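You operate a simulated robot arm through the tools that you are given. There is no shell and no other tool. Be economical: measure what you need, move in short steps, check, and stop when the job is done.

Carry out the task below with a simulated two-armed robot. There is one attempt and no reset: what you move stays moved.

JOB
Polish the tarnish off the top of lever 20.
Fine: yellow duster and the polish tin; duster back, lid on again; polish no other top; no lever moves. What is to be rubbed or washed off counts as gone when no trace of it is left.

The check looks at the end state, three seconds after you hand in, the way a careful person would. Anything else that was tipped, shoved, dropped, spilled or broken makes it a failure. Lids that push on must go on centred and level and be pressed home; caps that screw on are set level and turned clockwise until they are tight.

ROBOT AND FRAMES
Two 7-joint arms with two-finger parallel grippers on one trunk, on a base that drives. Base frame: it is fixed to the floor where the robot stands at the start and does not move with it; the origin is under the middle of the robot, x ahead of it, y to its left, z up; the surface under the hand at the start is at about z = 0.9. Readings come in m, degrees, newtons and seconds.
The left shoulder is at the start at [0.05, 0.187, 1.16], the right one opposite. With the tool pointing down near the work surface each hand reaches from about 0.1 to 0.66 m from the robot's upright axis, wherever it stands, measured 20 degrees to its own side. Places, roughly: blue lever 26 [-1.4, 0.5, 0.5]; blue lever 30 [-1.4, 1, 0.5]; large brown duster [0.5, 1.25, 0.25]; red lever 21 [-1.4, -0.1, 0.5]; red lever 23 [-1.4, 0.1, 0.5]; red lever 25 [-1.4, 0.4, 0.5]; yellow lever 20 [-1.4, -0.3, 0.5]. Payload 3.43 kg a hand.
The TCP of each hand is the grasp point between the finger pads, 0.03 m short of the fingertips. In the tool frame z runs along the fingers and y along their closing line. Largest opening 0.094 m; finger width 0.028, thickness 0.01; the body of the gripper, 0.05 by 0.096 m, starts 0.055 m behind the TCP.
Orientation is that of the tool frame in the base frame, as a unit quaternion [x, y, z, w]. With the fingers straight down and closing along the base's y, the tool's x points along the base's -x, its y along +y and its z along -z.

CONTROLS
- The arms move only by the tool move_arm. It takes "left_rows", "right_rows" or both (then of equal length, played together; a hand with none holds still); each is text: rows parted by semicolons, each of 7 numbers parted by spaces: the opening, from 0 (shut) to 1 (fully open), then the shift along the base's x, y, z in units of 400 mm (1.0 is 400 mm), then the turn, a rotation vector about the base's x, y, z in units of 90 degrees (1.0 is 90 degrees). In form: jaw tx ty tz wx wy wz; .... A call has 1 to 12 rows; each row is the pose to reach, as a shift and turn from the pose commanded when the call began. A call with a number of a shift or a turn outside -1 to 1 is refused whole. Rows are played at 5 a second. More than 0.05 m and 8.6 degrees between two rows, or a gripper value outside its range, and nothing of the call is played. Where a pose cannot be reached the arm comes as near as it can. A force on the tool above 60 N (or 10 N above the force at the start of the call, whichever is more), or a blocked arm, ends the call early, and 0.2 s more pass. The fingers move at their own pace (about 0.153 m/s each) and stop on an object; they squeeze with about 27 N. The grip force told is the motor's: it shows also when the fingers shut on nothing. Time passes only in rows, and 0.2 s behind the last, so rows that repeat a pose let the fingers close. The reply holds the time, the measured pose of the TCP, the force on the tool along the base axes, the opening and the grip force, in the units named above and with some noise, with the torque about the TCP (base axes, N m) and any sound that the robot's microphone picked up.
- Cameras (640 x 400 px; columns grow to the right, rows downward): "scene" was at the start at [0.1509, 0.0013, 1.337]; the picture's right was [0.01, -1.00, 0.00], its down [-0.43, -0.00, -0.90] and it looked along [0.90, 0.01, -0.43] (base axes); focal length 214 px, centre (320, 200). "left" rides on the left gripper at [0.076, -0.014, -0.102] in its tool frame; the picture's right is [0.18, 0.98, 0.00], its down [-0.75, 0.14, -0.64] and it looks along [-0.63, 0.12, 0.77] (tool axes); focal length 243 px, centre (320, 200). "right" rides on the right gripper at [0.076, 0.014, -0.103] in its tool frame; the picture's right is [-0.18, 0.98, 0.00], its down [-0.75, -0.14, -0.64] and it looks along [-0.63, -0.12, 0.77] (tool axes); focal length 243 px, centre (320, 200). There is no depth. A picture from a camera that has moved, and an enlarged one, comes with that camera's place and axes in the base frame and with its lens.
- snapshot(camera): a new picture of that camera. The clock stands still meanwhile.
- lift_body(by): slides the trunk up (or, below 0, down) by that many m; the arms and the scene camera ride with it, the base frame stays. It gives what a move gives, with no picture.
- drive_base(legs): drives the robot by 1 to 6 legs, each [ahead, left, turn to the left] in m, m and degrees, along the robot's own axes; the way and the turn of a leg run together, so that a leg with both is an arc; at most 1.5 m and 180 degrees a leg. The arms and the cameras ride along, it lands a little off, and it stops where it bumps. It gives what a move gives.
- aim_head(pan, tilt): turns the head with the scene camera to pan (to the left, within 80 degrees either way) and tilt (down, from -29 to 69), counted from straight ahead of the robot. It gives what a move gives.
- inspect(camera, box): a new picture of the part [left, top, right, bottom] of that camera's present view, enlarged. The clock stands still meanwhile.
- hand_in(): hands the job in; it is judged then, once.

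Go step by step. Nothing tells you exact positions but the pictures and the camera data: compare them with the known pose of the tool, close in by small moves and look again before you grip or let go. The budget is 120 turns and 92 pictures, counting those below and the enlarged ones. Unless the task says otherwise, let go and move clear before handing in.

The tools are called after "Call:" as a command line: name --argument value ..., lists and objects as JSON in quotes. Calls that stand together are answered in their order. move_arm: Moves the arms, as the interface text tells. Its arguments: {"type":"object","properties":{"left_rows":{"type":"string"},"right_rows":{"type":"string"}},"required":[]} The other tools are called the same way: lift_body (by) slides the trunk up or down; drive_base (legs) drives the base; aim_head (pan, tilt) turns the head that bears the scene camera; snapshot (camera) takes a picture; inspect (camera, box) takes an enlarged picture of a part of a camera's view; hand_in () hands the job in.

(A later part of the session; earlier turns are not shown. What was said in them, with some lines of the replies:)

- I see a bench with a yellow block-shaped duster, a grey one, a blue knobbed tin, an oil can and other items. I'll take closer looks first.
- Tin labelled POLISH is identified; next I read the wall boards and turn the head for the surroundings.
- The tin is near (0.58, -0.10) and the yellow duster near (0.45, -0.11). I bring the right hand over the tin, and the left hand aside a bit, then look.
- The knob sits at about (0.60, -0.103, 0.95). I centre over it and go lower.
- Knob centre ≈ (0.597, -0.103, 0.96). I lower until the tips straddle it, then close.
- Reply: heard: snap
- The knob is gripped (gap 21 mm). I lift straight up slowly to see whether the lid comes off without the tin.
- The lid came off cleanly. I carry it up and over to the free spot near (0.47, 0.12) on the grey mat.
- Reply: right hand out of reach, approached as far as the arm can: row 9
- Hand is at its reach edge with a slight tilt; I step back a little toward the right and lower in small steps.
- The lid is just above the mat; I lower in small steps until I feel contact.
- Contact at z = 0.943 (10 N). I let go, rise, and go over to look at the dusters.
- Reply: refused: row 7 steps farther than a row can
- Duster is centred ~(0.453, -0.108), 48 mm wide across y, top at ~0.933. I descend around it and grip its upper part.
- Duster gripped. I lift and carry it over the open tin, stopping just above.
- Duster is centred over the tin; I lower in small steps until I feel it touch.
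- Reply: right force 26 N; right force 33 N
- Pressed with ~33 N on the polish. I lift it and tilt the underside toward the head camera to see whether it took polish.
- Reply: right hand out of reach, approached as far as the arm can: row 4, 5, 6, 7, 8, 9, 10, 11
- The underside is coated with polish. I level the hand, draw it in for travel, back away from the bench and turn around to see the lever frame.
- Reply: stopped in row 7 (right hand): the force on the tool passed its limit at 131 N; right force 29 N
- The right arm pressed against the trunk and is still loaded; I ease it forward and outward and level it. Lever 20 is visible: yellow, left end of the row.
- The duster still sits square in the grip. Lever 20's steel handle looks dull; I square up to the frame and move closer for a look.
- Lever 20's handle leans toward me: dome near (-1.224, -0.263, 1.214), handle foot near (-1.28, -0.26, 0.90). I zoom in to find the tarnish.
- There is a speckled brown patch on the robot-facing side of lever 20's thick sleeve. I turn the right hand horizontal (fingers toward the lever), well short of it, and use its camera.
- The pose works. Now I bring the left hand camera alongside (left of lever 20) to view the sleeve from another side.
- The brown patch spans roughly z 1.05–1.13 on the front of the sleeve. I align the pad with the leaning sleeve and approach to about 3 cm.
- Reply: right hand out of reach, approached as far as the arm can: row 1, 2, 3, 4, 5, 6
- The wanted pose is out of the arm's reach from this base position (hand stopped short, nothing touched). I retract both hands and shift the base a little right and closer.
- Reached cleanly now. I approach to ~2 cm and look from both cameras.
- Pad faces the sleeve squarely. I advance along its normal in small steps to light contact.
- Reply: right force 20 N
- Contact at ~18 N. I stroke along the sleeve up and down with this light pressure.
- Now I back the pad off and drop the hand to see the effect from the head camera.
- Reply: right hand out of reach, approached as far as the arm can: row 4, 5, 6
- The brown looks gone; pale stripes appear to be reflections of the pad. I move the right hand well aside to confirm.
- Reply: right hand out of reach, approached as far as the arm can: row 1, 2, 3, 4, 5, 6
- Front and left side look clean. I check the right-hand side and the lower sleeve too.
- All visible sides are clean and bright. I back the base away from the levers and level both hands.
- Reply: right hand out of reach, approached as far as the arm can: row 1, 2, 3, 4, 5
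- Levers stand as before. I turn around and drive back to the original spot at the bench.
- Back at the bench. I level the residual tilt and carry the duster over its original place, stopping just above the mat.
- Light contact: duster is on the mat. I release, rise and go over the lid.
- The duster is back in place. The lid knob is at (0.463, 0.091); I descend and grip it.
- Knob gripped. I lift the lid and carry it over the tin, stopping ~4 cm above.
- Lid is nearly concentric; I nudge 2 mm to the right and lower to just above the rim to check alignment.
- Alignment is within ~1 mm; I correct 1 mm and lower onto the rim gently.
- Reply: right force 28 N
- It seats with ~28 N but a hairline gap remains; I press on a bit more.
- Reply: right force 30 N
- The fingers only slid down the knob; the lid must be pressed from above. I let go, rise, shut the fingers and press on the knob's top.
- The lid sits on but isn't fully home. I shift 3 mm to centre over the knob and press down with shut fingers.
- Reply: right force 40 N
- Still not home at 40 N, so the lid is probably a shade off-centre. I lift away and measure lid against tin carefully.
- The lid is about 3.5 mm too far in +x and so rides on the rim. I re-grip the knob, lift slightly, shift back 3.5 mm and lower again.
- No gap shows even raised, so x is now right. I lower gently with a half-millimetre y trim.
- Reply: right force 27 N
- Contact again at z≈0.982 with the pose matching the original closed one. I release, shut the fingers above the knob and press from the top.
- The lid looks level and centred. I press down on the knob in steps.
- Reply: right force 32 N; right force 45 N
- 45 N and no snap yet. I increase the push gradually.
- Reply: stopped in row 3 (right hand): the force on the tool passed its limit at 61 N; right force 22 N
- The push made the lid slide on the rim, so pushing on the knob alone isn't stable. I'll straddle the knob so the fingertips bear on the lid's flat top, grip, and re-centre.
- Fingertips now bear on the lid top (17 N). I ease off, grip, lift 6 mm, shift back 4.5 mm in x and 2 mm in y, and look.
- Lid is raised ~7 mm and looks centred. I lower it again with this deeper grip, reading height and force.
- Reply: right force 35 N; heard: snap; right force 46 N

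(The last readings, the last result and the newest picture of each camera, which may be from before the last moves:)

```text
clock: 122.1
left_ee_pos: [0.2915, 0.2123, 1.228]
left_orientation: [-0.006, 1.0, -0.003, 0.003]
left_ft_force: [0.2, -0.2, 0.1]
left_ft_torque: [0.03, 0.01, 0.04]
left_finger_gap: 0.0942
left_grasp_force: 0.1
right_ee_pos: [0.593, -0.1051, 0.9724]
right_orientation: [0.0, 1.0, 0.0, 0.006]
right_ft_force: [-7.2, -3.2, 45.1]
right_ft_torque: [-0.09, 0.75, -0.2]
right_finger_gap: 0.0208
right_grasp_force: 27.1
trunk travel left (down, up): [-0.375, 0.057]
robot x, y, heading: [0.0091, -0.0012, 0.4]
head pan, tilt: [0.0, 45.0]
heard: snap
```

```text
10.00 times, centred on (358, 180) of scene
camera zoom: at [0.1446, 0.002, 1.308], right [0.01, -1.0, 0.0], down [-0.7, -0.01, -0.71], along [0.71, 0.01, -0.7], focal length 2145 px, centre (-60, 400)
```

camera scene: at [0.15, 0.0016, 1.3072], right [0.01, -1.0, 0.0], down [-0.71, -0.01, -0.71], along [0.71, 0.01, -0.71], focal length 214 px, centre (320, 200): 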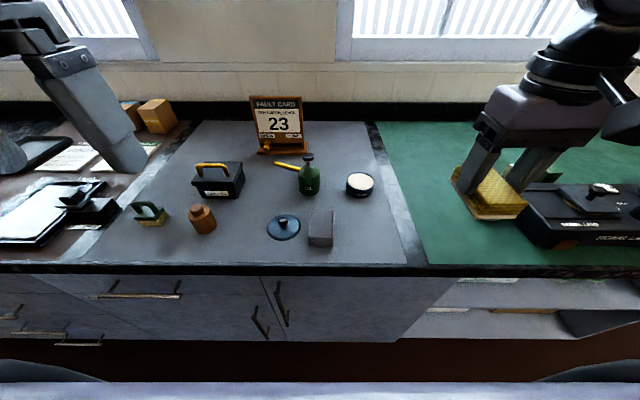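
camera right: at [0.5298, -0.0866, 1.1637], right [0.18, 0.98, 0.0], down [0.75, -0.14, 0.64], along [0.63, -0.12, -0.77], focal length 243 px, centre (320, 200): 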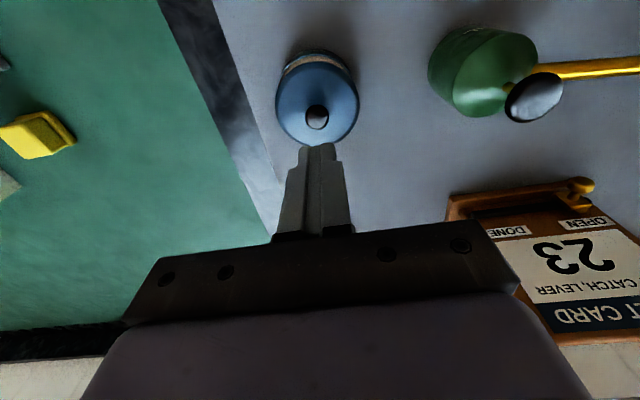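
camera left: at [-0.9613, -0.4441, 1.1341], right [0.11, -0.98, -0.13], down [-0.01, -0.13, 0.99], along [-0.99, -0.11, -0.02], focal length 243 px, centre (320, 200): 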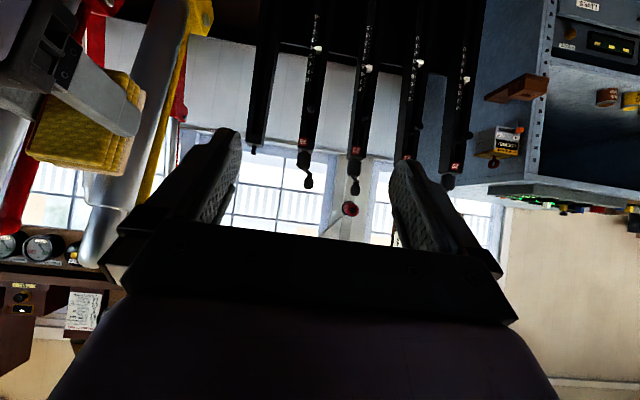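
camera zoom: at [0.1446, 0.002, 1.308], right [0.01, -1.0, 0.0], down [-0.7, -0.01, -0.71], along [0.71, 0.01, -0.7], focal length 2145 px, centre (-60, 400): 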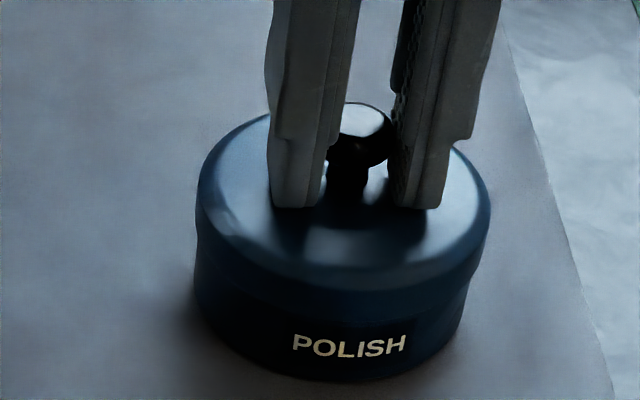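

Snap heard: the lid is home. I unload the push, open the fingers and rise clear.

Call:
move_arm --right_rows "0 0 0 0.01 0 0 0; 0 0 0 0.018 0 0 0; 0.2 0 0 0.018 0 0 0; 0.4 0 0 0.018 0 0 0; 0.4 0 0 0.02 0 0 0; 0.4 0 0 0.07 0 0 0; 0.4 0 0 0.15 0 0 0; 0.4 0 0 0.25 0 0 0; 0.4 0 0 0.35 0 0 0; 0.4 -0.1 -0.05 0.4 0 0 0; 0.4 -0.2 -0.1 0.42 0 0 0; 0.4 -0.2 -0.1 0.42 0 0 0"

Call:
snapshot --camera "scene"

Call:
inspect --camera "scene" --box '[338, 160, 378, 200]'

```text
clock: 124.7
left_ee_pos: [0.2964, 0.2115, 1.2254]
left_orientation: [-0.007, 1.0, -0.003, 0.0]
left_ft_force: [-0.5, -0.2, -0.9]
left_ft_torque: [0.02, 0.0, 0.03]
left_finger_gap: 0.0939
left_grasp_force: 0.0
right_ee_pos: [0.5161, -0.1439, 1.1327]
right_orientation: [0.001, 1.0, -0.002, 0.0]
right_ft_force: [-0.3, 0.3, 0.3]
right_ft_torque: [0.0, -0.01, -0.02]
right_finger_gap: 0.0375
right_grasp_force: 0.1
trunk travel left (down, up): [-0.375, 0.057]
robot x, y, heading: [0.0126, 0.0007, 0.5]
head pan, tilt: [0.0, 45.0]
```

```text
6 pictures are left
camera scene: at [0.1501, 0.0019, 1.3071], right [0.01, -1.0, 0.0], down [-0.71, -0.01, -0.71], along [0.71, 0.01, -0.71], focal length 214 px, centre (320, 200)
```

scene: 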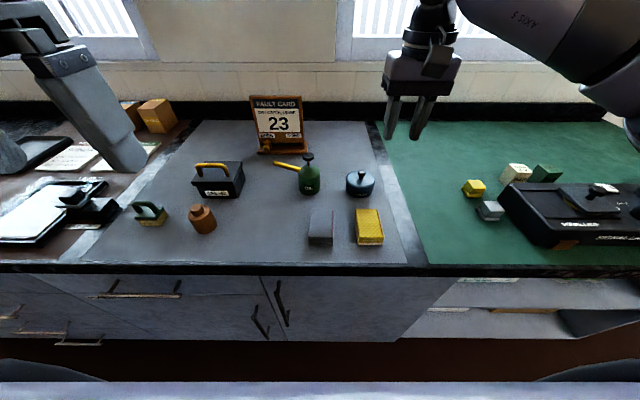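

```text
10.00 times, centred on (358, 180) of scene
camera zoom: at [0.1501, 0.0019, 1.3071], right [0.01, -1.0, 0.0], down [-0.71, -0.01, -0.71], along [0.71, 0.01, -0.71], focal length 2145 px, centre (-60, 400)
```

zoom: 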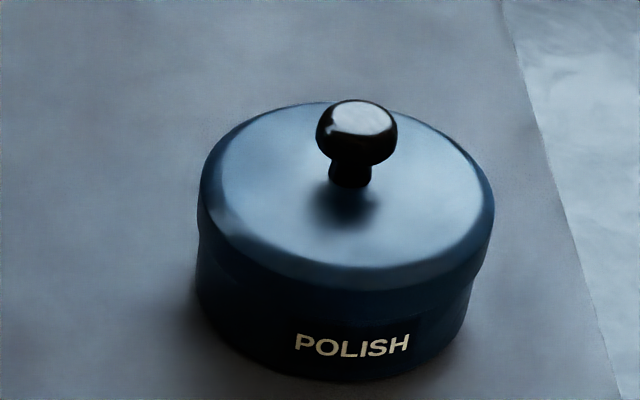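

The lid looks level and seated. One comparison view with the original head tilt.

Call:
aim_head --pan 0.6 --tilt 25.4

Call:
inspect --camera "scene" --box '[260, 220, 420, 360]'

Call:
inspect --camera "scene" --box '[335, 240, 385, 290]'

```text
clock: 125.5
left_ee_pos: [0.2957, 0.2121, 1.2251]
left_orientation: [-0.006, 1.0, -0.004, 0.0]
left_ft_force: [0.1, 0.7, -1.0]
left_ft_torque: [0.02, 0.03, -0.01]
left_finger_gap: 0.094
left_grasp_force: 0.1
right_ee_pos: [0.5165, -0.1447, 1.132]
right_orientation: [0.0, 1.0, -0.002, 0.0]
right_ft_force: [0.5, -0.9, -0.2]
right_ft_torque: [0.0, 0.0, 0.02]
right_finger_gap: 0.0378
right_grasp_force: 0.0
trunk travel left (down, up): [-0.375, 0.057]
robot x, y, heading: [0.0127, 0.0012, 0.4]
head pan, tilt: [0.6, 25.4]
```

```text
2.86 times, centred on (340, 290) of scene
camera zoom: at [0.1606, 0.0027, 1.337], right [0.02, -1.0, 0.0], down [-0.43, -0.01, -0.9], along [0.9, 0.02, -0.43], focal length 613 px, centre (263, -57)
```

zoom: 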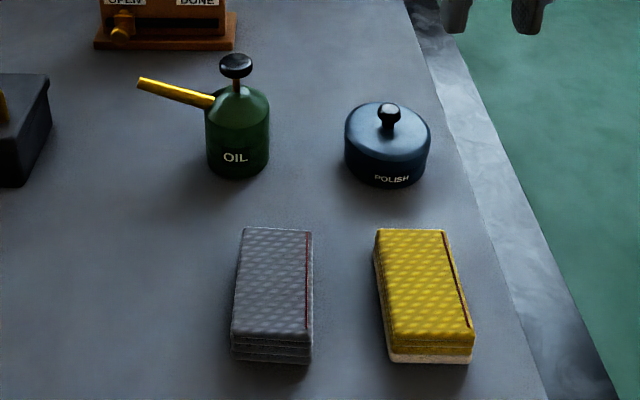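

```text
8.00 times, centred on (360, 265) of scene
camera zoom: at [0.1606, 0.0027, 1.337], right [0.02, -1.0, 0.0], down [-0.43, -0.01, -0.9], along [0.9, 0.02, -0.43], focal length 1716 px, centre (0, -320)
```

zoom: 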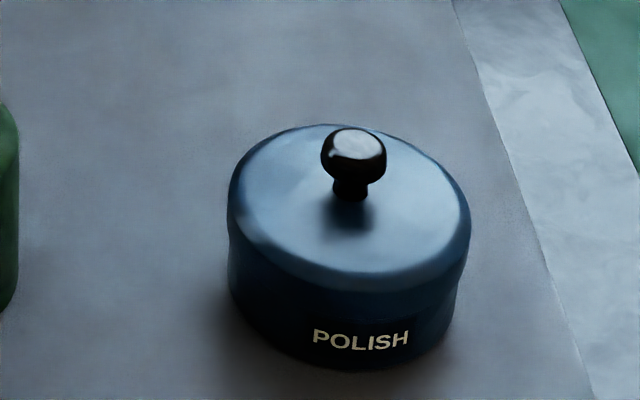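

The lid matches its original closed look, the duster is back in its place, nothing else moved and both hands are clear. I hand in.

Call:
hand_in

```text
The job is handed in.
```

I polished the tarnish off lever 20 with the yellow duster and the polish tin. From the front and both sides I can see no trace left; I had no view of the back of the lever. No lever looks to have moved, and I polished no other top.

The duster is back in its place, with polish on its underside. The lid is back on the tin: my first pushes made it slide on the rim, so I re-centred it and pressed again until it snapped on level.
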